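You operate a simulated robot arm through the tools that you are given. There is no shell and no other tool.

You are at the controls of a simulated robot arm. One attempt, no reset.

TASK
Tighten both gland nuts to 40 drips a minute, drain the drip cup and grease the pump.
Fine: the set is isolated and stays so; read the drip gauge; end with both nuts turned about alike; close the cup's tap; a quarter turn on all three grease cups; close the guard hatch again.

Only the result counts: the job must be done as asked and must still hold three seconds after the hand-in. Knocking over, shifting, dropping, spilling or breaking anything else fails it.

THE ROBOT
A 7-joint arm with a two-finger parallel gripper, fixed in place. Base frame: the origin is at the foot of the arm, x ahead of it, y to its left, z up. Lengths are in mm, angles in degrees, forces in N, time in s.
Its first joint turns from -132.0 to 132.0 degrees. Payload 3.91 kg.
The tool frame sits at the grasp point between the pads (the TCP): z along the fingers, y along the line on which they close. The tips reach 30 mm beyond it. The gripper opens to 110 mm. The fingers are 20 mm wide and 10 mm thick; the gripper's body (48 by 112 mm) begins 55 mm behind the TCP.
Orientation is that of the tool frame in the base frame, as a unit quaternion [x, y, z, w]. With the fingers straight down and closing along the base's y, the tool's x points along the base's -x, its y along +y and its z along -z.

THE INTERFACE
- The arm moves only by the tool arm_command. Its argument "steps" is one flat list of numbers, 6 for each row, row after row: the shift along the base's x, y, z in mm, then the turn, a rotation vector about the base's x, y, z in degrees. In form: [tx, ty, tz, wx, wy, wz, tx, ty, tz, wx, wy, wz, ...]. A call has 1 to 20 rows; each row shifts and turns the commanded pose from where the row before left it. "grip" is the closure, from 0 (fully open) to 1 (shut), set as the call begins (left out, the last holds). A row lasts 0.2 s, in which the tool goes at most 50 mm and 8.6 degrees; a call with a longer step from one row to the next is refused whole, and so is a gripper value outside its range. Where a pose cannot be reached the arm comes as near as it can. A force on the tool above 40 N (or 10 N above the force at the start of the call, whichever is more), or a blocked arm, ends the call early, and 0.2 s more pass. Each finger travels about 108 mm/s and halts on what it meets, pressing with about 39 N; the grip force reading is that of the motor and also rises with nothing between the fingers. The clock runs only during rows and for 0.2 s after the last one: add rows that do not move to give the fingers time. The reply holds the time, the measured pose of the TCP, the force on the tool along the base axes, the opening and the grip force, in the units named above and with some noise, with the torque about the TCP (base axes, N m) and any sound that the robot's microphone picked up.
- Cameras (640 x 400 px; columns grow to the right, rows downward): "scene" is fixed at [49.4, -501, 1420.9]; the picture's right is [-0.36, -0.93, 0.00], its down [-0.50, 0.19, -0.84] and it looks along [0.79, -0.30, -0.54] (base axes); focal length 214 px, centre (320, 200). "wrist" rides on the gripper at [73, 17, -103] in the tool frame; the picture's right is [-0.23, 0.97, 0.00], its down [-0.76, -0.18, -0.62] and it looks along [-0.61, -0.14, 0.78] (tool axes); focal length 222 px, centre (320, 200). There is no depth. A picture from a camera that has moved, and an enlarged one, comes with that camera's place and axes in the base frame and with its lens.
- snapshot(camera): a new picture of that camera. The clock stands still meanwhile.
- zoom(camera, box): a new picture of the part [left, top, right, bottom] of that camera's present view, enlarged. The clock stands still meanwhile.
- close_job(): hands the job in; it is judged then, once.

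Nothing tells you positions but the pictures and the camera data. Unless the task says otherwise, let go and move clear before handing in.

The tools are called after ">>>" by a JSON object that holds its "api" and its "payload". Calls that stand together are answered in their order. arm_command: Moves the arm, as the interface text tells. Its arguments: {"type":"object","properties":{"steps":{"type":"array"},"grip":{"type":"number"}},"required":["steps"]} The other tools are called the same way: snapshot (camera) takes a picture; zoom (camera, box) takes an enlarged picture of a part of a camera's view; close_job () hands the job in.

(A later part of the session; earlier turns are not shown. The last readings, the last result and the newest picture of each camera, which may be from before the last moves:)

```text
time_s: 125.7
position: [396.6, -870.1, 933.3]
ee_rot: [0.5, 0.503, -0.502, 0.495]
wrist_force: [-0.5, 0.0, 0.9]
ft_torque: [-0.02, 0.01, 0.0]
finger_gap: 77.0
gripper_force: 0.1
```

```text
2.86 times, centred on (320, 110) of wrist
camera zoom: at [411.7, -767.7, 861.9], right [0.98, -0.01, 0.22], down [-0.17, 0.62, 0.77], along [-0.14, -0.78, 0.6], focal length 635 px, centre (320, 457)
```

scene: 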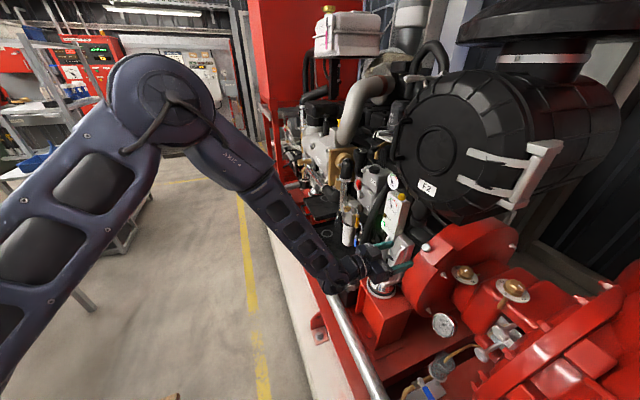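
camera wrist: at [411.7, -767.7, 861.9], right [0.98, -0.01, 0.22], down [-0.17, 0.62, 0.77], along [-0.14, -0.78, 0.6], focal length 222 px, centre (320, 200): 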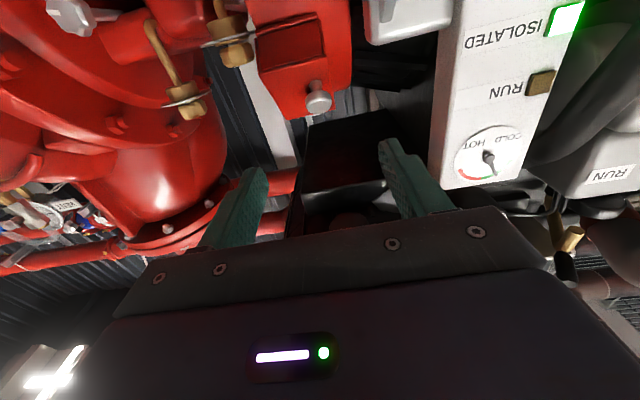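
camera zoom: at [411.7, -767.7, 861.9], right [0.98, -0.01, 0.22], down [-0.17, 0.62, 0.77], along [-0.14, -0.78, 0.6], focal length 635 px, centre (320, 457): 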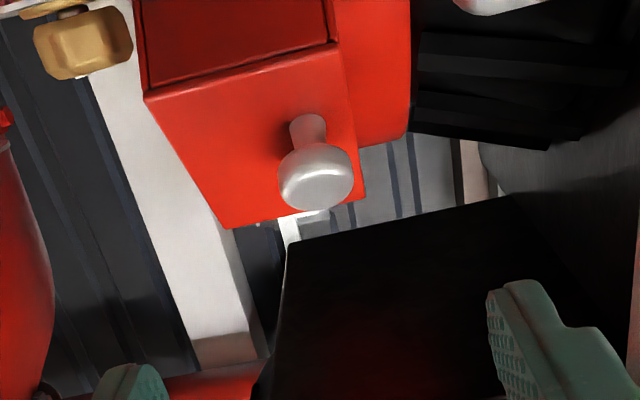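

>>> {"api": "arm_command", "payload": {"steps": [-0.2, -20, -3, 0, 0, 0, -0.2, -20, -3, 0, 0, 0, -0.2, -20, -3, 0, 0, 0, -0.2, -20, -3, 0, 0, 0, -0.2, -15, -2, 0, 0, 0], "grip": 0.5}}

>>> {"api": "snapshot", "payload": {"camera": "wrist"}}

>>> {"api": "zoom", "payload": {"camera": "scene", "box": [390, 220, 470, 280]}}

```text
time_s: 126.9
position: [393.8, -965.9, 918.9]
ee_rot: [0.5, 0.503, -0.502, 0.495]
wrist_force: [-0.5, -0.1, 0.3]
ft_torque: [0.02, -0.01, 0.01]
finger_gap: 54.9
gripper_force: 0.1
```

```text
taken
camera wrist: at [411.1, -862.7, 846.9], right [0.98, -0.01, 0.22], down [-0.17, 0.62, 0.77], along [-0.14, -0.79, 0.6], focal length 222 px, centre (320, 200)
```

wrist: 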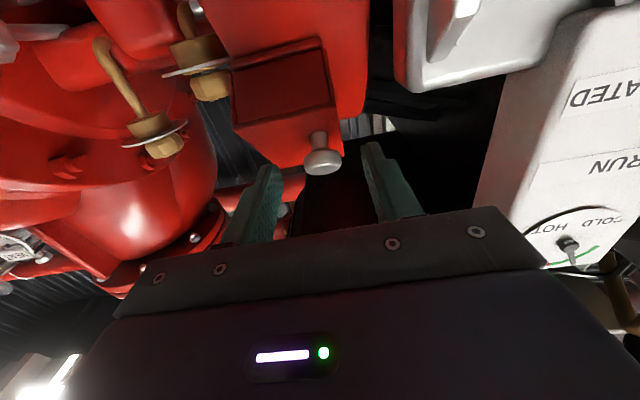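

```text
6.67 times, centred on (430, 250) of scene
camera zoom: at [49.4, -501.0, 1420.9], right [-0.36, -0.93, 0.0], down [-0.5, 0.19, -0.84], along [0.79, -0.3, -0.54], focal length 1430 px, centre (-413, -133)
```

zoom: 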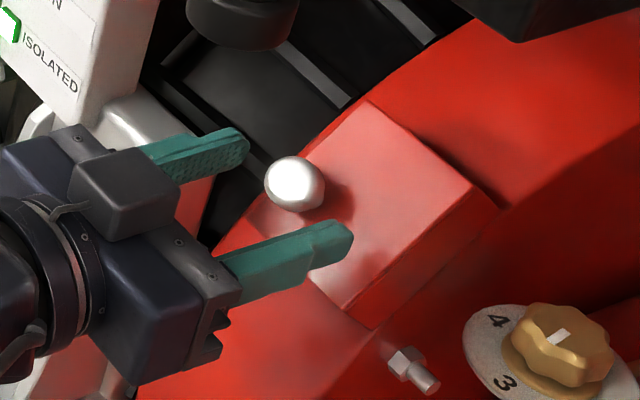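

>>> {"api": "arm_command", "payload": {"steps": [0.7, -8, -0.5, 0, 0, 0, 0.7, -8, 0, 0, 0, 0]}}

>>> {"api": "arm_command", "payload": {"steps": [0, 0, 0, 0, 0, 0, 0, 0, 0, 0, 0, 0, 0, 0, 0, 0, 0, 0], "grip": 1}}

>>> {"api": "zoom", "payload": {"camera": "scene", "box": [390, 220, 470, 280]}}

>>> {"api": "zoom", "payload": {"camera": "wrist", "box": [200, 60, 460, 230]}}

```text
time_s: 127.5
position: [396.3, -980.3, 917.7]
ee_rot: [-0.501, -0.502, 0.503, -0.494]
wrist_force: [-0.4, 1.0, -1.1]
ft_torque: [0.01, -0.01, 0.0]
finger_gap: 55.1
gripper_force: 0.0
```

```text
time_s: 128.3
position: [395.9, -979.9, 920.0]
ee_rot: [0.5, 0.503, -0.502, 0.495]
wrist_force: [0.2, -2.1, 1.0]
ft_torque: [0.01, -0.03, 0.05]
finger_gap: 25.3
gripper_force: 44.6
```

```text
6.67 times, centred on (430, 250) of scene
camera zoom: at [49.4, -501.0, 1420.9], right [-0.36, -0.93, 0.0], down [-0.5, 0.19, -0.84], along [0.79, -0.3, -0.54], focal length 1430 px, centre (-413, -133)
```

zoom: 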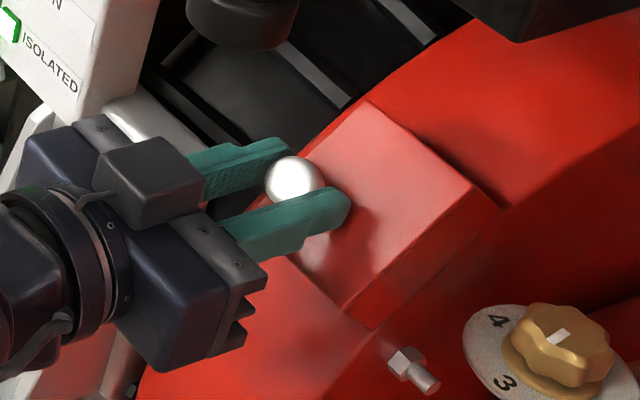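

```text
2.35 times, centred on (330, 145) of wrist
camera zoom: at [412.5, -877.4, 847.2], right [0.98, -0.01, 0.22], down [-0.17, 0.62, 0.77], along [-0.14, -0.78, 0.6], focal length 523 px, centre (296, 329)
```

zoom: 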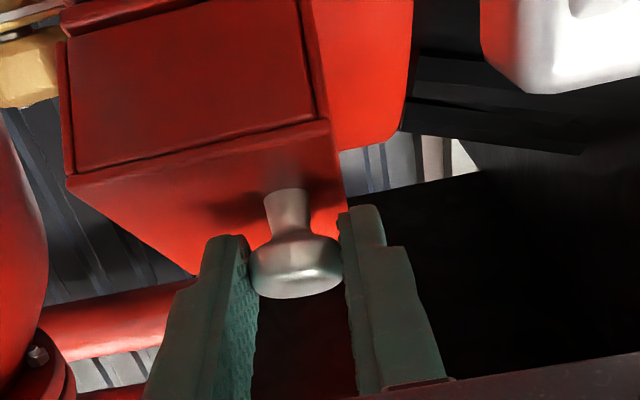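

The hatch knob is held (25 mm). I'll pull gently outward, about 8 mm along the face normal, to learn how the hatch is hinged.

>>> {"api": "arm_command", "payload": {"steps": [0, 2.2, 2, 0, 0, 0, 0, 2.2, 2, 0, 0, 0, 0, 2, 2, 0, 0, 0]}}

>>> {"api": "zoom", "payload": {"camera": "scene", "box": [390, 220, 470, 280]}}

>>> {"api": "zoom", "payload": {"camera": "wrist", "box": [200, 60, 460, 230]}}

```text
time_s: 129.1
position: [390.3, -975.5, 922.7]
ee_rot: [-0.502, -0.502, 0.504, -0.492]
wrist_force: [-4.6, -3.6, -1.7]
ft_torque: [0.5, 0.07, -0.19]
finger_gap: 24.9
gripper_force: 45.2
stopped in row 3: the force on the tool passed its limit at 42 N (the readings are from after the stop); the commanded pose is now the measured one
```

```text
6.67 times, centred on (430, 250) of scene
camera zoom: at [49.4, -501.0, 1420.9], right [-0.36, -0.93, 0.0], down [-0.5, 0.19, -0.84], along [0.79, -0.3, -0.54], focal length 1430 px, centre (-413, -133)
```

zoom: 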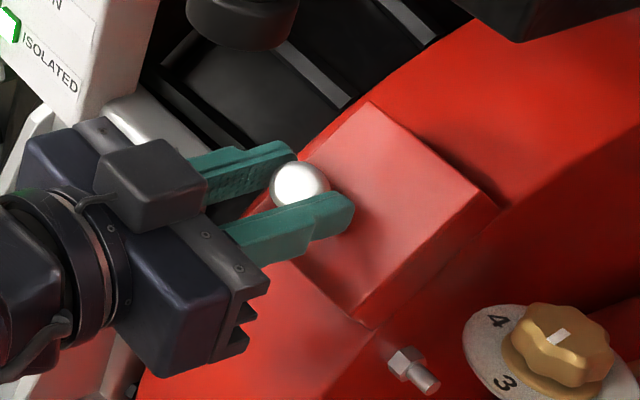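

```text
2.35 times, centred on (330, 145) of wrist
camera zoom: at [407.5, -872.7, 851.6], right [0.98, -0.01, 0.21], down [-0.16, 0.62, 0.77], along [-0.14, -0.79, 0.6], focal length 523 px, centre (296, 329)
```

zoom: 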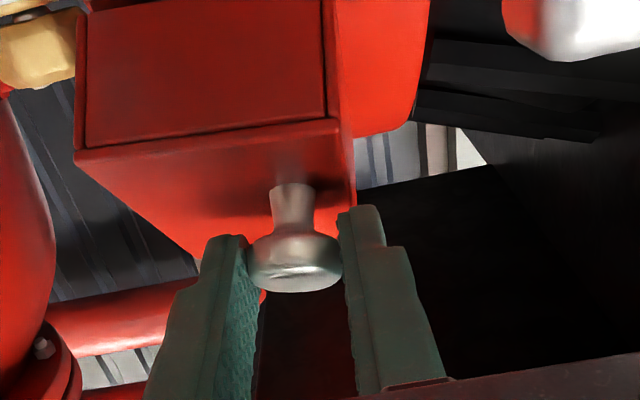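

The hatch swings about its -x edge: the knob moved (-5.6, +4.5, +2.7), which fits a hinge along the guard slope. I'll follow that arc, turning the tool with it.

>>> {"api": "arm_command", "payload": {"steps": [0, 0, 0, 0, -2, 2.2, 0, 0, 0, 0, -2, 2.2, -4.85, 1.9, 1.8, 0, -2.72, 2.93, -4.85, 1.7, 1.55, 0, -2.72, 2.93, -5.1, 1.4, 1.3, 0, -2.72, 2.93, -5.1, 1.24, 1.15, 0, -2.72, 2.93]}}

>>> {"api": "zoom", "payload": {"camera": "scene", "box": [390, 210, 490, 280]}}

>>> {"api": "snapshot", "payload": {"camera": "wrist"}}

```text
time_s: 130.5
position: [371.5, -969.4, 928.6]
ee_rot: [0.487, 0.5, -0.36, 0.619]
wrist_force: [-10.2, -15.9, -8.8]
ft_torque: [0.0, 0.09, -0.41]
finger_gap: 25.2
gripper_force: 44.9
```

```text
5.71 times, centred on (440, 245) of scene
camera zoom: at [49.4, -501.0, 1420.9], right [-0.36, -0.93, 0.0], down [-0.5, 0.19, -0.84], along [0.79, -0.3, -0.54], focal length 1226 px, centre (-366, -57)
```

zoom: 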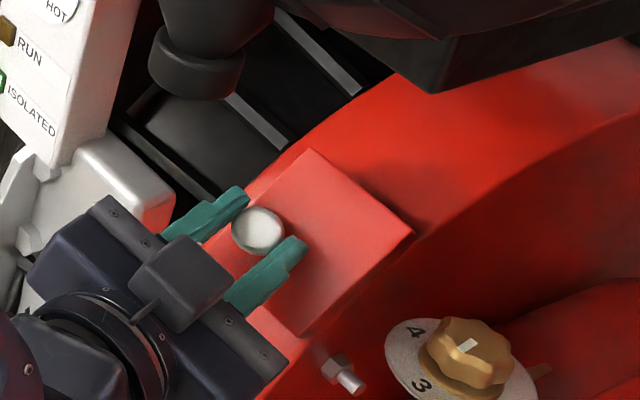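

```text
taken
camera wrist: at [376.9, -863.3, 860.2], right [0.85, 0.25, 0.46], down [-0.52, 0.52, 0.68], along [-0.07, -0.82, 0.57], focal length 222 px, centre (320, 200)
```

wrist: 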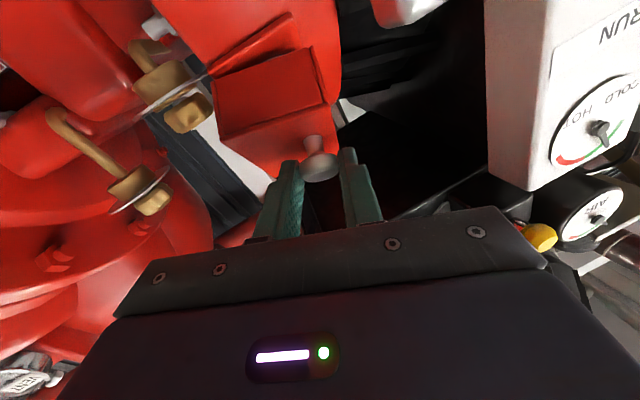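

>>> {"api": "arm_command", "payload": {"steps": [-5.3, 0.85, 0.8, 0, -2.72, 2.93, -5.3, 0.7, 0.63, 0, -2.72, 2.93, -5.45, 0.3, 0.3, 0, -2.72, 2.93, -5.45, 0.14, 0.11, 0, -2.72, 2.93, -5.4, -0.23, -0.2, 0, -2.72, 2.93, -5.4, -0.43, -0.41, 0, -2.72, 2.93]}}

>>> {"api": "arm_command", "payload": {"steps": [-5.25, -0.75, -0.7, 0, -2.72, 2.93, -5.25, -1.0, -0.93, 0, -2.72, 2.93, -5.1, -1.3, -1.2, 0, -2.72, 2.93, -5.1, -1.55, -1.46, 0, -2.72, 2.93]}}

>>> {"api": "snapshot", "payload": {"camera": "scene"}}

>>> {"api": "zoom", "payload": {"camera": "scene", "box": [390, 210, 490, 280]}}

>>> {"api": "snapshot", "payload": {"camera": "wrist"}}

```text
time_s: 131.9
position: [339.5, -967.1, 930.7]
ee_rot: [0.45, 0.476, -0.189, 0.732]
wrist_force: [0.8, 9.7, 4.0]
ft_torque: [-0.35, -0.11, 0.09]
finger_gap: 24.7
gripper_force: 44.7
```

```text
time_s: 132.9
position: [319.0, -970.6, 928.0]
ee_rot: [0.416, 0.447, -0.071, 0.789]
wrist_force: [0.6, 34.6, 18.7]
ft_torque: [-0.34, -0.37, 1.05]
finger_gap: 24.4
gripper_force: 44.9
```

```text
taken
```

scene: 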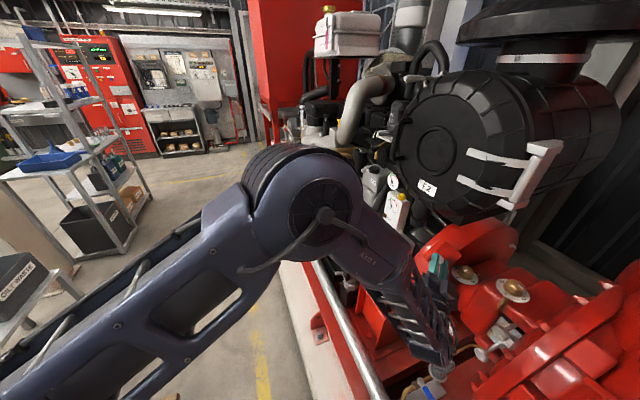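

```text
5.71 times, centred on (440, 245) of scene
camera zoom: at [49.4, -501.0, 1420.9], right [-0.36, -0.93, 0.0], down [-0.5, 0.19, -0.84], along [0.79, -0.3, -0.54], focal length 1226 px, centre (-366, -57)
```

zoom: 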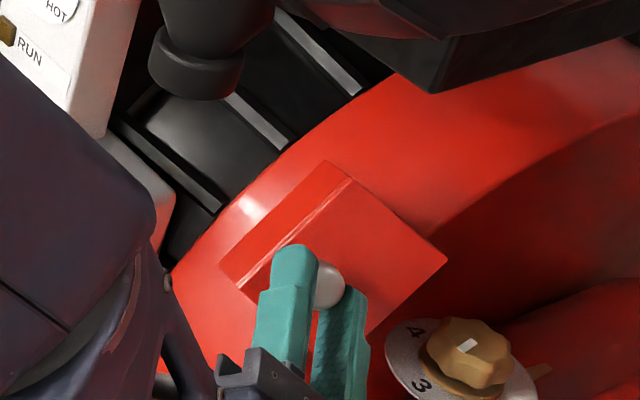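

```text
taken
camera wrist: at [303.5, -867.4, 856.2], right [0.34, 0.57, 0.75], down [-0.94, 0.13, 0.32], along [0.08, -0.81, 0.58], focal length 222 px, centre (320, 200)
```

wrist: 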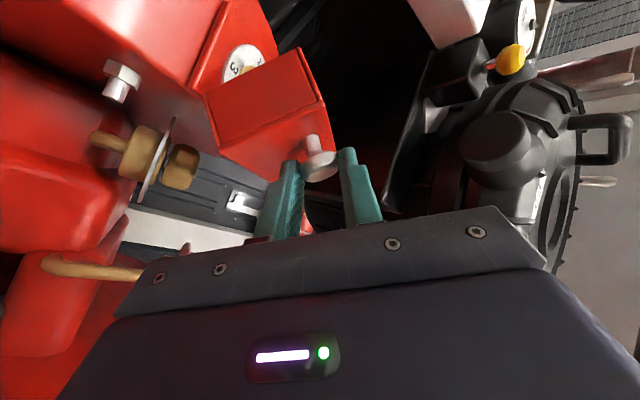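

>>> {"api": "arm_command", "payload": {"steps": [0, 1.5, 1.4, 0, 0, 0]}}

>>> {"api": "zoom", "payload": {"camera": "wrist", "box": [180, 20, 380, 180]}}

```text
time_s: 133.3
position: [318.5, -971.0, 928.1]
ee_rot: [0.416, 0.447, -0.071, 0.789]
wrist_force: [6.9, 18.6, 12.1]
ft_torque: [-0.3, -0.64, 0.89]
finger_gap: 24.4
gripper_force: 45.1
```

```text
2.50 times, centred on (280, 100) of wrist
camera zoom: at [303.2, -867.3, 856.3], right [0.34, 0.57, 0.75], down [-0.94, 0.14, 0.32], along [0.08, -0.81, 0.58], focal length 555 px, centre (420, 450)
```

zoom: 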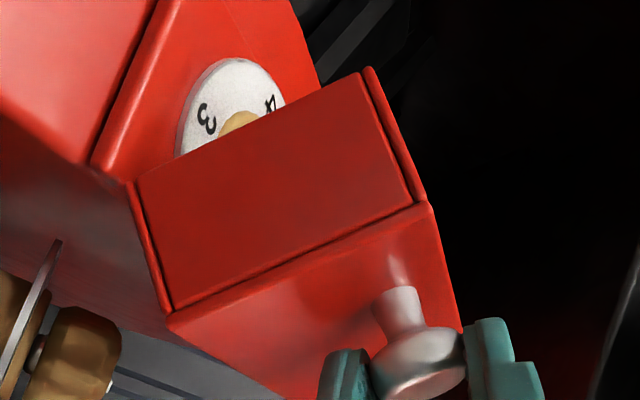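

>>> {"api": "arm_command", "payload": {"steps": [-4.2, -1.5, -1.4, 0, 0, 0, -4.3, -1.5, -1.4, 0, 0, 0, -5.1, -2.2, -2.04, 0, -2.72, 2.93, -5.1, -2.2, -2.04, 0, -2.72, 2.93, -4.65, -2.67, -2.49, 0, -2.72, 2.93, -4.65, -2.67, -2.49, 0, -2.72, 2.93]}}

>>> {"api": "zoom", "payload": {"camera": "wrist", "box": [180, 20, 380, 180]}}

>>> {"api": "zoom", "payload": {"camera": "scene", "box": [390, 210, 490, 280]}}

```text
time_s: 134.0
position: [307.1, -974.0, 925.1]
ee_rot: [0.414, 0.444, -0.063, 0.792]
wrist_force: [-7.5, 19.9, 9.7]
ft_torque: [-0.36, -0.35, 0.0]
finger_gap: 25.1
gripper_force: 44.9
stopped in row 3: the force on the tool passed its limit at 41 N (the readings are from after the stop); the commanded pose is now the measured one
```

```text
2.50 times, centred on (280, 100) of wrist
camera zoom: at [290.2, -870.5, 853.8], right [0.32, 0.57, 0.76], down [-0.94, 0.12, 0.31], along [0.08, -0.81, 0.58], focal length 555 px, centre (420, 450)
```

zoom: 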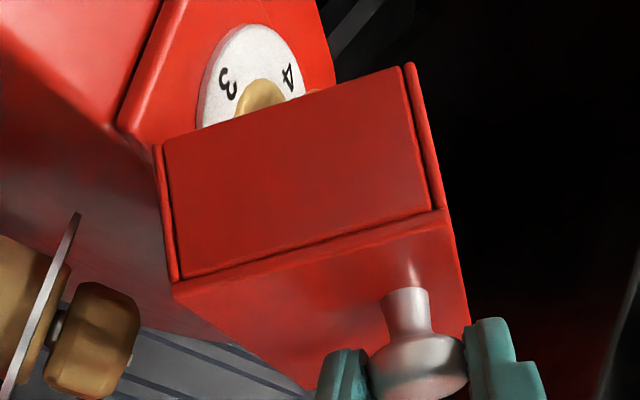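

```text
5.71 times, centred on (440, 245) of scene
camera zoom: at [49.4, -501.0, 1420.9], right [-0.36, -0.93, 0.0], down [-0.5, 0.19, -0.84], along [0.79, -0.3, -0.54], focal length 1226 px, centre (-366, -57)
```

zoom: 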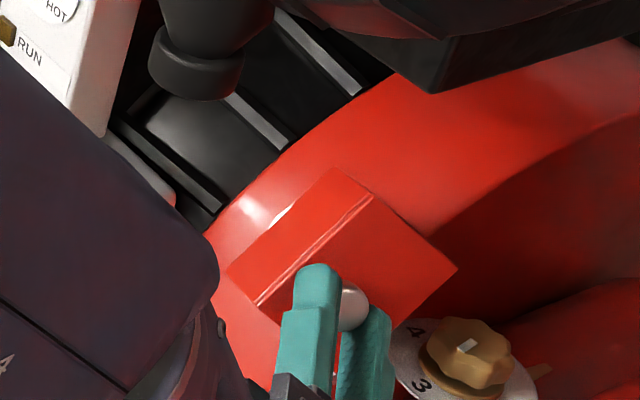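

>>> {"api": "arm_command", "payload": {"steps": [-1.3, 1.7, 1.6, 0, 0, 0, -6.1, -2.45, -2.28, 0, -2.38, 2.56, -6.1, -2.45, -2.28, 0, -2.38, 2.56, -5, -2.75, -2.55, 0, -2.72, 2.93, -5, -2.75, -2.55, 0, -2.72, 2.93]}}

>>> {"api": "zoom", "payload": {"camera": "wrist", "box": [180, 20, 380, 180]}}

>>> {"api": "snapshot", "payload": {"camera": "scene"}}

```text
time_s: 135.2
position: [284.2, -984.7, 916.1]
ee_rot: [0.373, 0.41, 0.051, 0.831]
wrist_force: [12.2, -26.6, -0.7]
ft_torque: [0.04, -0.19, -0.64]
finger_gap: 25.2
gripper_force: 45.0
```

```text
2.50 times, centred on (280, 100) of wrist
camera zoom: at [261.7, -884.2, 840.9], right [0.07, 0.61, 0.79], down [-0.99, -0.07, 0.13], along [0.13, -0.79, 0.6], focal length 555 px, centre (420, 450)
```

zoom: 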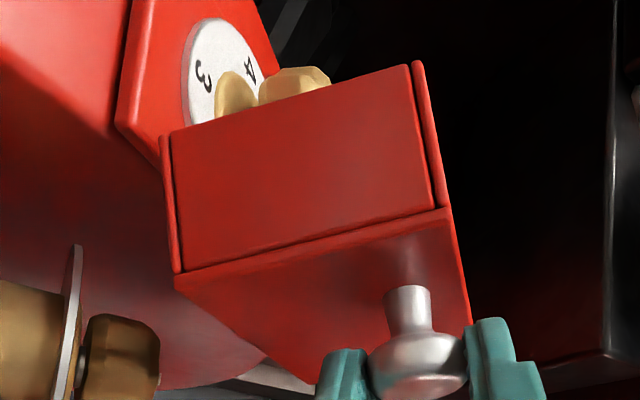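

```text
taken
```

scene: 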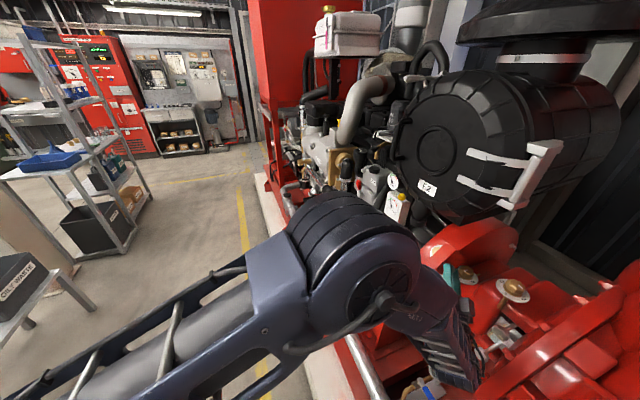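

>>> {"api": "arm_command", "payload": {"steps": [-3.15, -3.62, -3.37, 0, -2.72, 2.93, -3.15, -3.62, -3.37, 0, -2.72, 2.93, -3.35, -3.62, -3.37, 0, -2.72, 2.93, -3.35, -3.62, -3.37, 0, -2.72, 2.93]}}

>>> {"api": "zoom", "payload": {"camera": "wrist", "box": [180, 20, 380, 180]}}

>>> {"api": "zoom", "payload": {"camera": "scene", "box": [390, 200, 510, 290]}}

```text
time_s: 136.2
position: [270.5, -997.1, 902.7]
ee_rot: [0.323, 0.366, 0.171, 0.856]
wrist_force: [-10.0, 4.2, 9.3]
ft_torque: [-0.23, -0.45, -0.07]
finger_gap: 25.2
gripper_force: 45.1
```

```text
2.50 times, centred on (280, 100) of wrist
camera zoom: at [241.8, -903.0, 823.2], right [-0.21, 0.6, 0.78], down [-0.96, -0.27, -0.05], along [0.17, -0.76, 0.63], focal length 555 px, centre (420, 450)
```

zoom: 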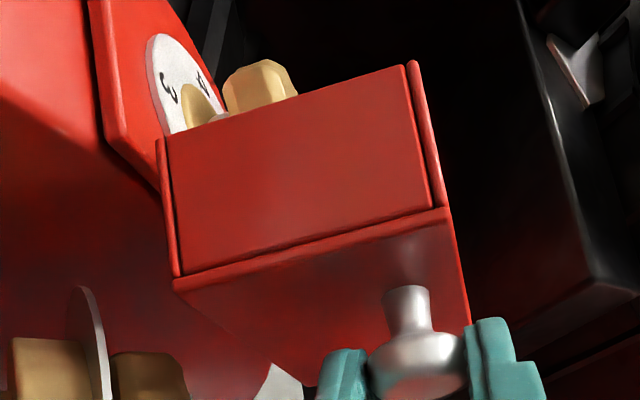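

```text
4.44 times, centred on (450, 245) of scene
camera zoom: at [49.4, -501.0, 1420.9], right [-0.36, -0.93, 0.0], down [-0.5, 0.19, -0.84], along [0.79, -0.3, -0.54], focal length 953 px, centre (-258, 0)
```

zoom: 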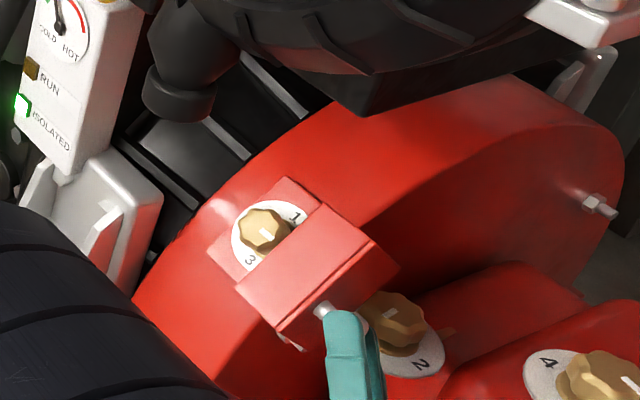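

>>> {"api": "arm_command", "payload": {"steps": [-2.3, -4.54, -4.22, 0, -2.72, 2.93, -2.3, -4.54, -4.22, 0, -2.72, 2.93, -1.9, -4.17, -3.88, 0, -2.72, 2.93, -1.9, -4.17, -3.88, 0, -2.72, 2.93]}}

>>> {"api": "zoom", "payload": {"camera": "scene", "box": [390, 200, 510, 290]}}

>>> {"api": "snapshot", "payload": {"camera": "wrist"}}

```text
time_s: 137.2
position: [278.3, -995.3, 904.2]
ee_rot: [0.258, 0.309, 0.288, 0.869]
wrist_force: [-172.1, 175.2, 49.9]
ft_torque: [-3.16, -1.85, 1.48]
finger_gap: 24.9
gripper_force: 44.9
stopped in row 4: the force on the tool passed its limit at 59 N (the readings are from after the stop); the commanded pose is now the measured one
```

```text
4.44 times, centred on (450, 245) of scene
camera zoom: at [49.4, -501.0, 1420.9], right [-0.36, -0.93, 0.0], down [-0.5, 0.19, -0.84], along [0.79, -0.3, -0.54], focal length 953 px, centre (-258, 0)
```

zoom: 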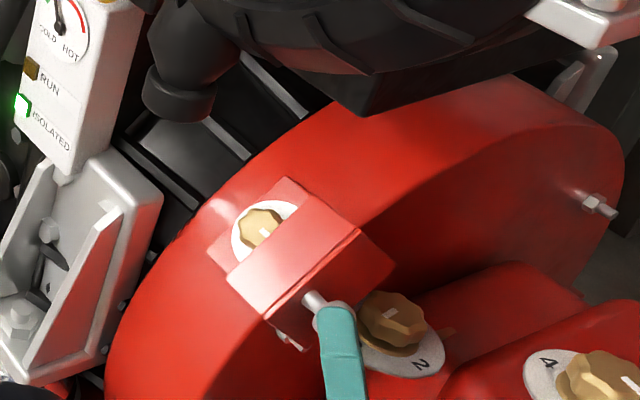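

```text
taken
camera wrist: at [248.4, -908.6, 817.0], right [-0.48, 0.53, 0.7], down [-0.86, -0.46, -0.23], along [0.2, -0.71, 0.68], focal length 222 px, centre (320, 200)
```

wrist: 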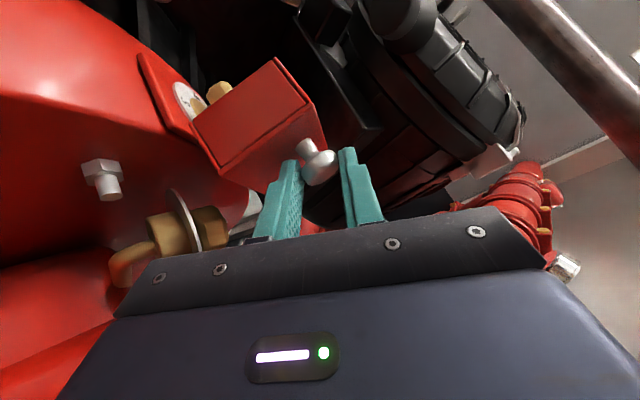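

Something is jammed with high force; the gripper body looks to be against cup A. I'm reversing the last rotation right away.

>>> {"api": "arm_command", "payload": {"steps": [-1, 1, 0.5, 0, 2.72, -2.93]}}

>>> {"api": "arm_command", "payload": {"steps": [-1.5, 0.5, 0, 0, 2.72, -2.93]}}

>>> {"api": "snapshot", "payload": {"camera": "wrist"}}

>>> {"api": "snapshot", "payload": {"camera": "scene"}}

```text
time_s: 137.4
position: [278.5, -996.5, 903.1]
ee_rot: [0.247, 0.304, 0.291, 0.873]
wrist_force: [-170.6, 167.2, 54.0]
ft_torque: [-3.3, -2.18, 1.19]
finger_gap: 25.2
gripper_force: 44.6
stopped in row 1: the force on the tool passed its limit at 290 N (the readings are from after the stop); the commanded pose is now the measured one
```

```text
time_s: 137.7
position: [277.8, -995.5, 903.7]
ee_rot: [0.244, 0.302, 0.29, 0.875]
wrist_force: [-96.0, 93.8, 31.1]
ft_torque: [-2.01, -1.49, 0.61]
finger_gap: 24.8
gripper_force: 45.0
stopped in row 1: the force on the tool passed its limit at 290 N (the readings are from after the stop); the commanded pose is now the measured one
```

```text
taken
camera wrist: at [249.7, -911.4, 814.1], right [-0.5, 0.55, 0.67], down [-0.85, -0.47, -0.25], along [0.18, -0.69, 0.7], focal length 222 px, centre (320, 200)
```

wrist: 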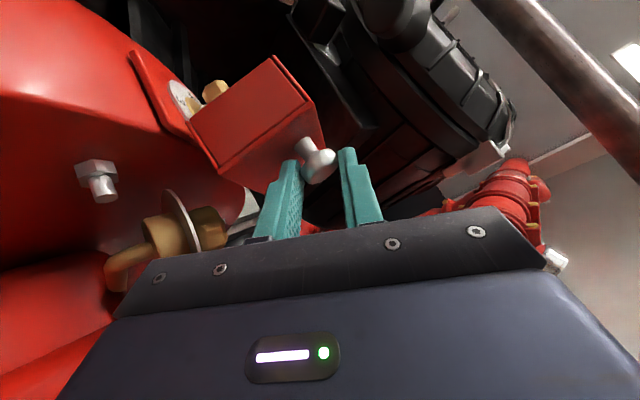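

```text
taken
```

scene: 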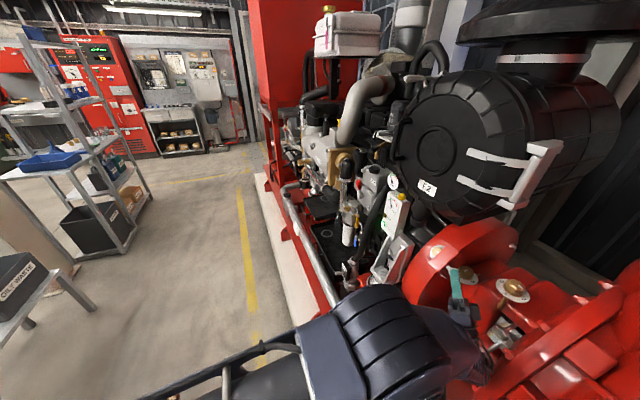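

The force line passes through the knob, so it's the arm at a joint limit dragging on the lid, not a collision. I'll open the fingers to free it and back off.

>>> {"api": "arm_command", "payload": {"steps": [0, 0, 0, 0, 0, 0, 0, 0, 0, 0, 0, 0], "grip": 0.5}}

>>> {"api": "arm_command", "payload": {"steps": [-5, 4, -5, 0, 0, 0, -7, 6, -6, 0, 0, 0, -7, 10, -5, 0, 0, 0]}}

>>> {"api": "snapshot", "payload": {"camera": "wrist"}}

>>> {"api": "zoom", "payload": {"camera": "scene", "box": [390, 200, 550, 320]}}

```text
time_s: 138.3
position: [278.4, -996.7, 903.6]
ee_rot: [0.244, 0.302, 0.289, 0.875]
wrist_force: [-94.7, 56.1, 60.4]
ft_torque: [-1.23, -1.93, -0.4]
finger_gap: 26.7
gripper_force: 0.1
```

```text
time_s: 139.1
position: [268.6, -978.2, 880.0]
ee_rot: [0.251, 0.305, 0.295, 0.87]
wrist_force: [1.1, -1.4, 0.2]
ft_torque: [0.0, 0.0, -0.02]
finger_gap: 55.0
gripper_force: 0.0
```

```text
taken
camera wrist: at [239.2, -892.8, 791.9], right [-0.49, 0.53, 0.69], down [-0.85, -0.47, -0.25], along [0.19, -0.7, 0.68], focal length 222 px, centre (320, 200)
```

wrist: 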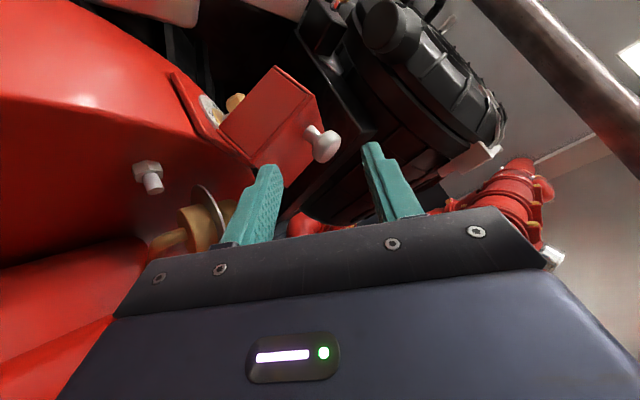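

```text
3.33 times, centred on (470, 260) of scene
camera zoom: at [49.4, -501.0, 1420.9], right [-0.36, -0.93, 0.0], down [-0.5, 0.19, -0.84], along [0.79, -0.3, -0.54], focal length 715 px, centre (-180, 0)
```

zoom: 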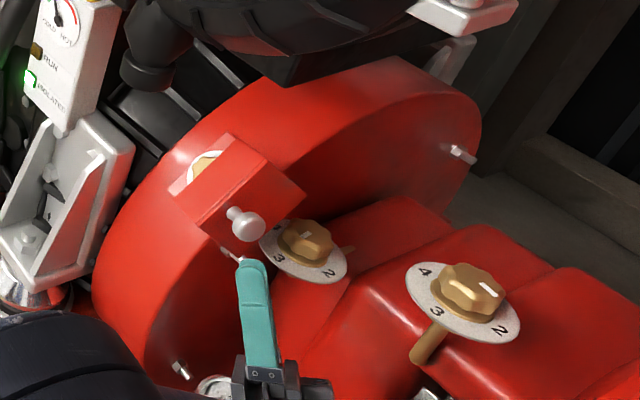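

The lid now stands open by itself at about 90°, and cup C is exposed. I'll back away, untwist the tool, and then nudge the lid further open from inside with closed fingers.

>>> {"api": "arm_command", "payload": {"steps": [-8, 20, -6, 0, 0, 0, -5, 25, -4, 0, 5.45, -5.86, 0, 25, 0, 0, 5.45, -5.86, 0, 15, 0, 0, 5.45, -5.86, 5, 10, 2, 0, 5.45, -5.86, 5, 5, 4, 0, 5.45, -5.86, 10, 0, 4, 0, 5.45, -5.86, 10, 0, 4, 0, 5.45, -5.86, 10, 0, 4, 0, 5.45, -5.86, 10, 0, 4, 0, 5.45, -5.86, 10, 0, 4, 0, 5.45, -5.86, 15, 0, 4, 0, 5.45, -5.86, 15, 0, 4, 0, 5.45, -5.86, 15, 0, 4, 0, 5.45, -5.86, 15, 0, 4, 0, 4.1, -4.4], "grip": 1}}

>>> {"api": "snapshot", "payload": {"camera": "wrist"}}

>>> {"api": "snapshot", "payload": {"camera": "scene"}}

>>> {"api": "zoom", "payload": {"camera": "scene", "box": [400, 210, 520, 300]}}

```text
time_s: 142.3
position: [365.9, -879.9, 912.3]
ee_rot: [0.489, 0.511, -0.497, 0.503]
wrist_force: [-0.6, -0.3, 1.5]
ft_torque: [0.02, -0.01, 0.07]
finger_gap: 0.0
gripper_force: 37.3
```

```text
taken
camera wrist: at [379.7, -777.8, 840.3], right [0.98, 0.03, 0.21], down [-0.18, 0.62, 0.76], along [-0.11, -0.78, 0.61], focal length 222 px, centre (320, 200)
```

wrist: 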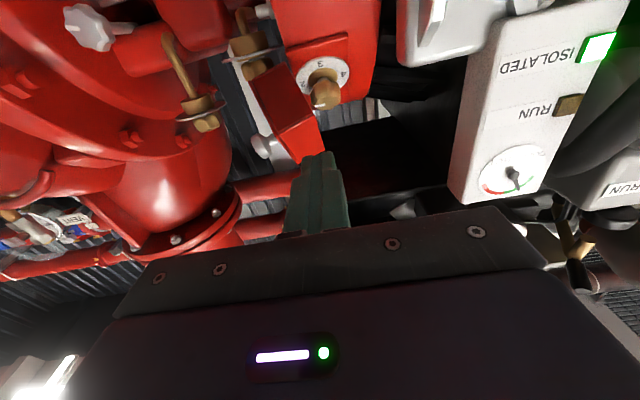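

```text
taken
```

scene: 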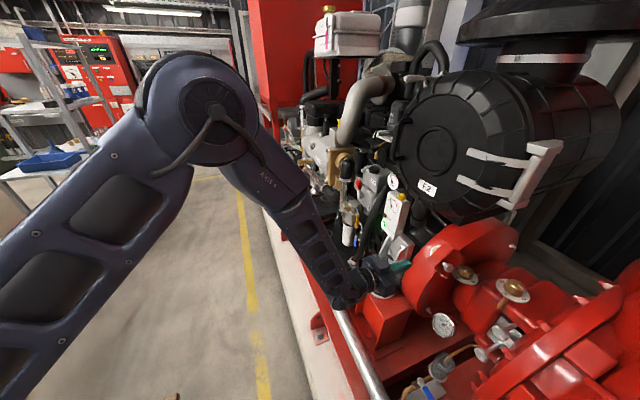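

```text
4.44 times, centred on (460, 255) of scene
camera zoom: at [49.4, -501.0, 1420.9], right [-0.36, -0.93, 0.0], down [-0.5, 0.19, -0.84], along [0.79, -0.3, -0.54], focal length 953 px, centre (-302, -44)
```

zoom: 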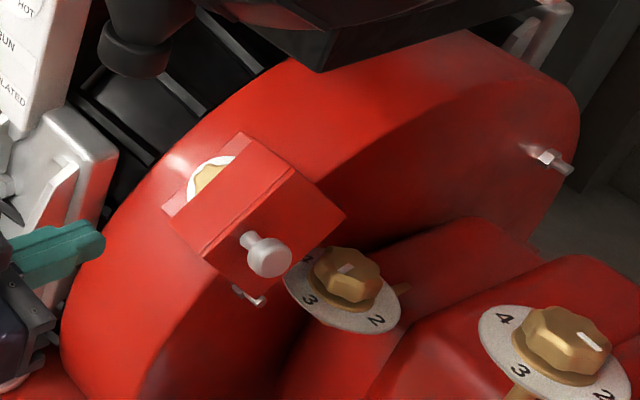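

Good: the lid holds its place and cup C is in view. Let me zoom on it from the wrist.

>>> {"api": "zoom", "payload": {"camera": "wrist", "box": [240, 20, 400, 180]}}

>>> {"api": "zoom", "payload": {"camera": "wrist", "box": [290, 45, 360, 115]}}

```text
2.50 times, centred on (320, 100) of wrist
camera zoom: at [379.7, -777.8, 840.3], right [0.98, 0.03, 0.21], down [-0.18, 0.62, 0.76], along [-0.11, -0.78, 0.61], focal length 555 px, centre (320, 450)
```

zoom: 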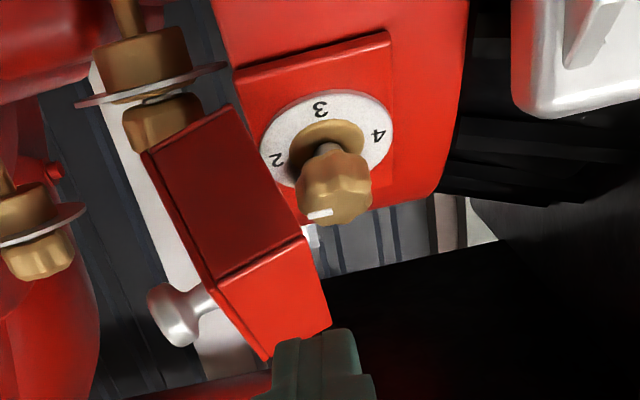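

```text
5.71 times, centred on (325, 80) of wrist
camera zoom: at [379.7, -777.8, 840.3], right [0.98, 0.03, 0.21], down [-0.18, 0.62, 0.76], along [-0.11, -0.78, 0.61], focal length 1269 px, centre (291, 886)
```

zoom: 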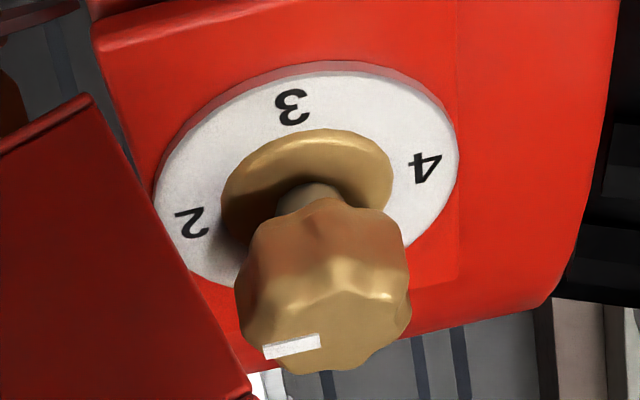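

Cup C's dial is centred near (380.5, -1051, 885.5) on the guard slope, its mark at 2. The lid still leans over it, so I'll insert closed fingers beside the lid rim, above the knob, and push the lid towards -x.

>>> {"api": "arm_command", "payload": {"steps": [11, 0, -2, 0, 0, 0, 11, 0, -2, 0, 0, 0, 0, -25, -3, 0, 0, 0, 0, -25, 0, 0, 0, 0, 0, -20, 0, 0, 0, 0, 0, -10, 0, 0, 0, 0]}}

>>> {"api": "snapshot", "payload": {"camera": "wrist"}}

>>> {"api": "zoom", "payload": {"camera": "scene", "box": [390, 200, 510, 290]}}

```text
time_s: 143.7
position: [389.7, -961.1, 904.6]
ee_rot: [0.489, 0.511, -0.497, 0.503]
wrist_force: [-0.3, -0.6, 0.4]
ft_torque: [0.0, 0.0, -0.04]
finger_gap: 0.0
gripper_force: 37.9
```

```text
taken
camera wrist: at [402.4, -858.2, 832.3], right [0.98, 0.03, 0.21], down [-0.18, 0.62, 0.76], along [-0.11, -0.79, 0.61], focal length 222 px, centre (320, 200)
```

wrist: 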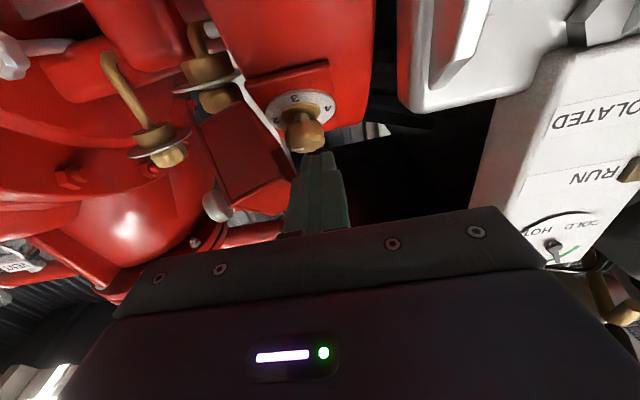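

```text
4.44 times, centred on (450, 245) of scene
camera zoom: at [49.4, -501.0, 1420.9], right [-0.36, -0.93, 0.0], down [-0.5, 0.19, -0.84], along [0.79, -0.3, -0.54], focal length 953 px, centre (-258, 0)
```

zoom: 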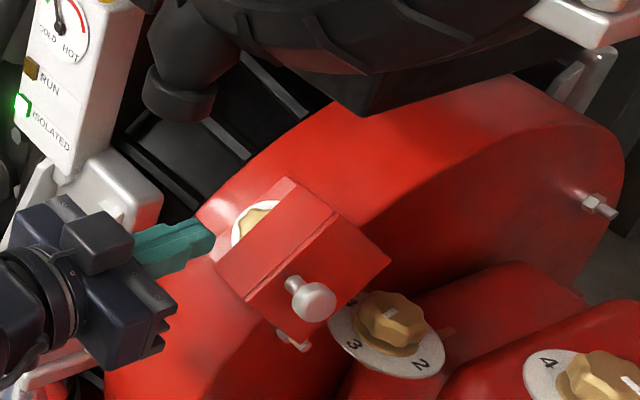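

>>> {"api": "arm_command", "payload": {"steps": [0, -8, 0, 0, 0, 0, -6, 0, 0, 0, 0, 0, -6, 0, 0, 0, 0, 0, -6, 0, 0, 0, 0, 0]}}

>>> {"api": "arm_command", "payload": {"steps": [-6, 0, 0, 0, 0, 0, -6, 0, 0, 0, 0, 0, -6, 0, 0, 0, 0, 0]}}

>>> {"api": "zoom", "payload": {"camera": "scene", "box": [390, 200, 510, 290]}}

>>> {"api": "snapshot", "payload": {"camera": "wrist"}}

```text
time_s: 144.7
position: [372.9, -971.1, 905.8]
ee_rot: [0.488, 0.511, -0.497, 0.504]
wrist_force: [0.4, 0.6, -0.1]
ft_torque: [-0.01, 0.03, 0.02]
finger_gap: 0.0
gripper_force: 37.6
```

```text
time_s: 145.5
position: [354.7, -968.8, 904.7]
ee_rot: [0.489, 0.511, -0.497, 0.503]
wrist_force: [0.8, -0.4, -0.2]
ft_torque: [0.06, -0.02, -0.04]
finger_gap: 0.2
gripper_force: 37.8
```

```text
4.44 times, centred on (450, 245) of scene
camera zoom: at [49.4, -501.0, 1420.9], right [-0.36, -0.93, 0.0], down [-0.5, 0.19, -0.84], along [0.79, -0.3, -0.54], focal length 953 px, centre (-258, 0)
```

zoom: 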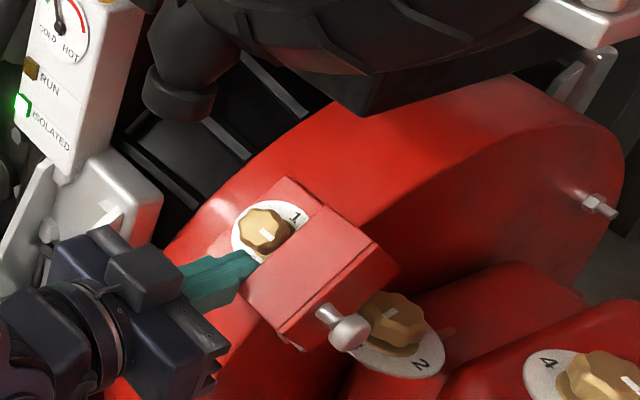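

```text
taken
camera wrist: at [366.8, -866.8, 832.5], right [0.98, 0.03, 0.21], down [-0.18, 0.62, 0.76], along [-0.11, -0.78, 0.61], focal length 222 px, centre (320, 200)
```

wrist: 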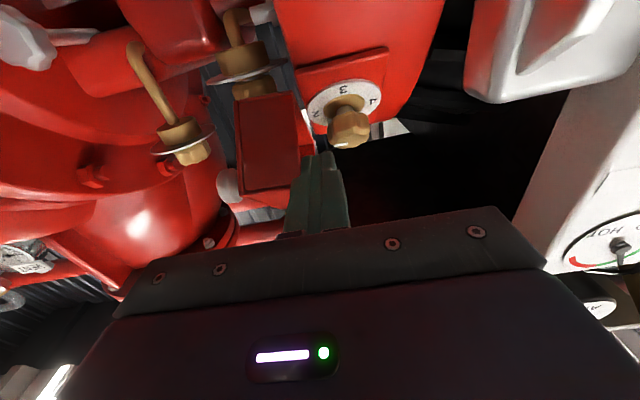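

>>> {"api": "arm_command", "payload": {"steps": [-5, 0, 0, 0, 0, 0, -5, 0, 0, 0, 0, 0, -5, 0, 0, 0, 0, 0]}}

>>> {"api": "arm_command", "payload": {"steps": [-5, 0, 0, 0, 0, 0, -5, 0, 0, 0, 0, 0, -5, 0, 0, 0, 0, 0]}}

>>> {"api": "zoom", "payload": {"camera": "scene", "box": [390, 200, 510, 290]}}

>>> {"api": "zoom", "payload": {"camera": "wrist", "box": [200, 20, 420, 180]}}

```text
time_s: 146.3
position: [342.2, -968.8, 905.1]
ee_rot: [0.488, 0.512, -0.496, 0.504]
wrist_force: [16.5, -4.0, -1.9]
ft_torque: [-0.02, -0.15, 0.26]
finger_gap: 0.0
gripper_force: 37.1
```

```text
time_s: 146.7
position: [341.2, -967.5, 906.5]
ee_rot: [0.486, 0.513, -0.493, 0.508]
wrist_force: [9.3, -0.8, -0.7]
ft_torque: [-0.01, -0.08, 0.14]
finger_gap: 0.0
gripper_force: 37.9
stopped in row 2: the force on the tool passed its limit at 45 N (the readings are from after the stop); the commanded pose is now the measured one
```

```text
4.44 times, centred on (450, 245) of scene
camera zoom: at [49.4, -501.0, 1420.9], right [-0.36, -0.93, 0.0], down [-0.5, 0.19, -0.84], along [0.79, -0.3, -0.54], focal length 953 px, centre (-258, 0)
```

zoom: 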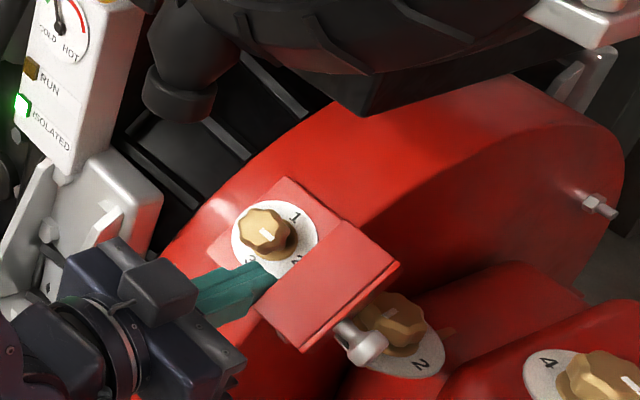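

```text
2.50 times, centred on (310, 100) of wrist
camera zoom: at [353.5, -866.0, 833.3], right [0.98, 0.04, 0.21], down [-0.19, 0.62, 0.76], along [-0.1, -0.79, 0.61], focal length 555 px, centre (345, 450)
```

zoom: 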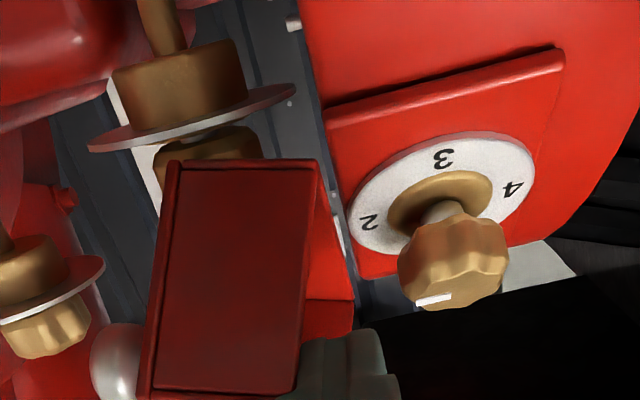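

The lid reached its stop at about 105°. Now for cup C: horizontal approach, fingers straddling the knob in x, turning about the slope normal in ~32° strokes.

>>> {"api": "arm_command", "payload": {"steps": [4, 5, 0, 0, 0, 0, 5, 20, 0, 0, 0, 0, 10, 15, -1, 0, 0, 0, 10, 0, -1, 0, 0, 0, 10, 0, 0, 0, 0, 0, 0, 0, 0, 0, 0, 0], "grip": 0.53}}

>>> {"api": "snapshot", "payload": {"camera": "wrist"}}

>>> {"api": "zoom", "payload": {"camera": "wrist", "box": [220, 40, 420, 180]}}

>>> {"api": "zoom", "payload": {"camera": "scene", "box": [410, 220, 490, 280]}}

```text
time_s: 147.1
position: [356.2, -965.5, 906.3]
ee_rot: [0.481, 0.515, -0.49, 0.512]
wrist_force: [40.1, -9.1, -5.1]
ft_torque: [0.01, -0.46, 0.89]
finger_gap: 32.0
gripper_force: 0.0
stopped in row 1: the force on the tool passed its limit at 47 N (the readings are from after the stop); the commanded pose is now the measured one
```

```text
taken
camera wrist: at [367.7, -863.1, 833.7], right [0.97, 0.06, 0.22], down [-0.21, 0.62, 0.76], along [-0.09, -0.79, 0.61], focal length 222 px, centre (320, 200)
```

wrist: 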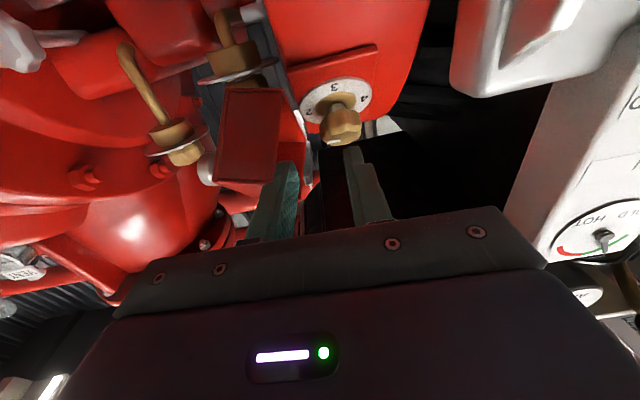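

```text
2.86 times, centred on (320, 110) of wrist
camera zoom: at [367.7, -863.1, 833.7], right [0.97, 0.06, 0.22], down [-0.21, 0.62, 0.76], along [-0.09, -0.79, 0.61], focal length 635 px, centre (320, 457)
```

zoom: 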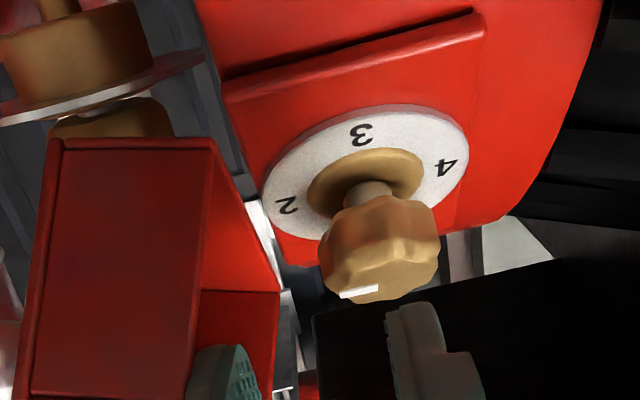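

```text
6.67 times, centred on (450, 250) of scene
camera zoom: at [49.4, -501.0, 1420.9], right [-0.36, -0.93, 0.0], down [-0.5, 0.19, -0.84], along [0.79, -0.3, -0.54], focal length 1430 px, centre (-547, -133)
```

zoom: 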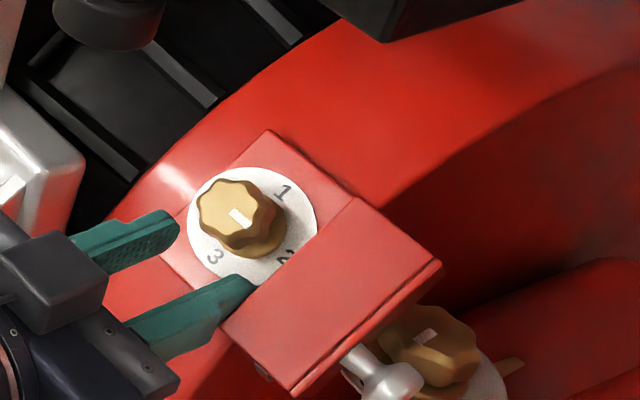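

>>> {"api": "arm_command", "payload": {"steps": [6, 8, 0, 0, 0, 0, 6, 15, 0, 0, 0, 0, 6, 12, -1, 0, 0, 1, 6, 0, -1, 0, 0, 1, 0, 0, 0, 0, 0, 0]}}

>>> {"api": "snapshot", "payload": {"camera": "wrist"}}

>>> {"api": "zoom", "payload": {"camera": "scene", "box": [410, 220, 490, 280]}}

```text
time_s: 148.3
position: [373.7, -930.1, 904.5]
ee_rot: [0.475, 0.522, -0.484, 0.518]
wrist_force: [0.2, -0.4, 0.0]
ft_torque: [0.03, 0.01, 0.0]
finger_gap: 51.7
gripper_force: 0.0
```

```text
taken
camera wrist: at [381.3, -827.4, 832.3], right [0.97, 0.08, 0.22], down [-0.22, 0.61, 0.76], along [-0.07, -0.79, 0.61], focal length 222 px, centre (320, 200)
```

wrist: 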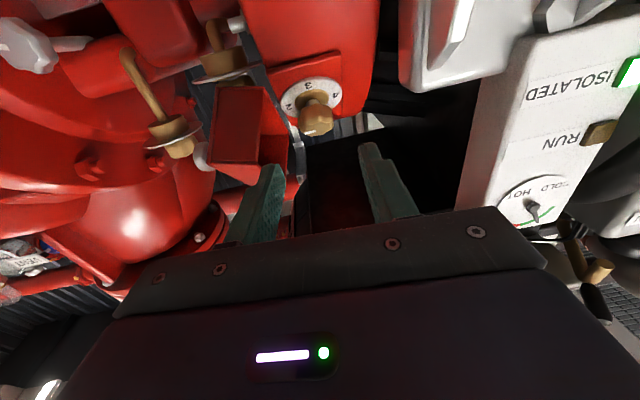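

```text
6.67 times, centred on (450, 250) of scene
camera zoom: at [49.4, -501.0, 1420.9], right [-0.36, -0.93, 0.0], down [-0.5, 0.19, -0.84], along [0.79, -0.3, -0.54], focal length 1430 px, centre (-547, -133)
```

zoom: 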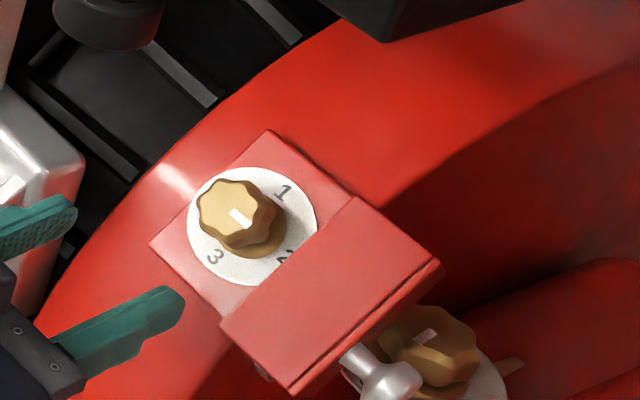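

>>> {"api": "arm_command", "payload": {"steps": [3.2, 0, 0, 0, 0, -2.3, 3.2, 0, 0, 0, 0, -2.3, 0, -15, 0, 0, 0, 0, 0, -15, 0, 0, 0, 0, 0, -15, 0, 0, 0, 0]}}

>>> {"api": "zoom", "payload": {"camera": "wrist", "box": [200, 60, 460, 230]}}

>>> {"api": "zoom", "payload": {"camera": "scene", "box": [410, 220, 490, 280]}}

```text
time_s: 149.5
position: [379.7, -976.6, 903.9]
ee_rot: [-0.495, -0.503, 0.503, -0.499]
wrist_force: [-0.3, -0.2, 0.2]
ft_torque: [-0.01, -0.01, -0.01]
finger_gap: 51.8
gripper_force: 0.1
```

```text
2.35 times, centred on (330, 145) of wrist
camera zoom: at [396.1, -874.6, 831.2], right [0.98, 0.0, 0.22], down [-0.17, 0.63, 0.76], along [-0.13, -0.78, 0.61], focal length 523 px, centre (296, 329)
```

zoom: 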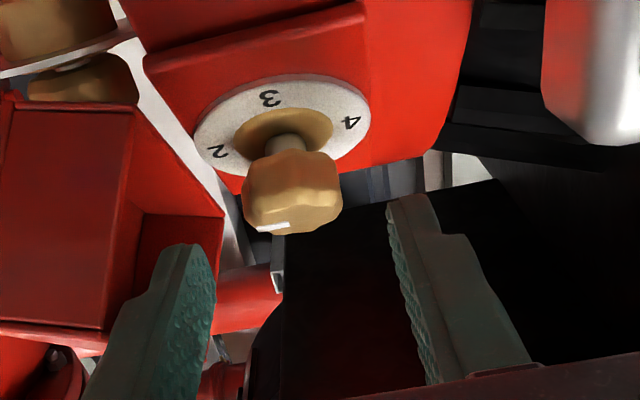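

```text
6.67 times, centred on (450, 250) of scene
camera zoom: at [49.4, -501.0, 1420.9], right [-0.36, -0.93, 0.0], down [-0.5, 0.19, -0.84], along [0.79, -0.3, -0.54], focal length 1430 px, centre (-547, -133)
```

zoom: 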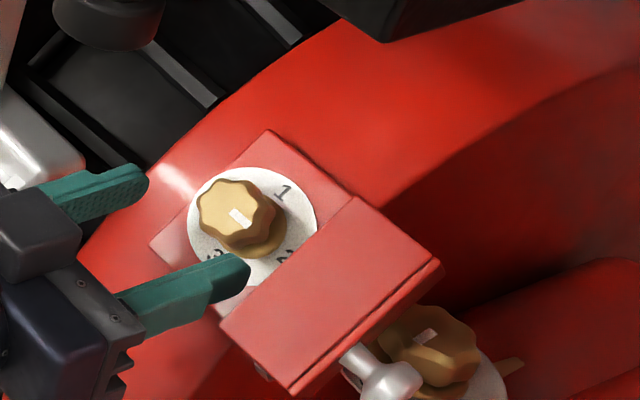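

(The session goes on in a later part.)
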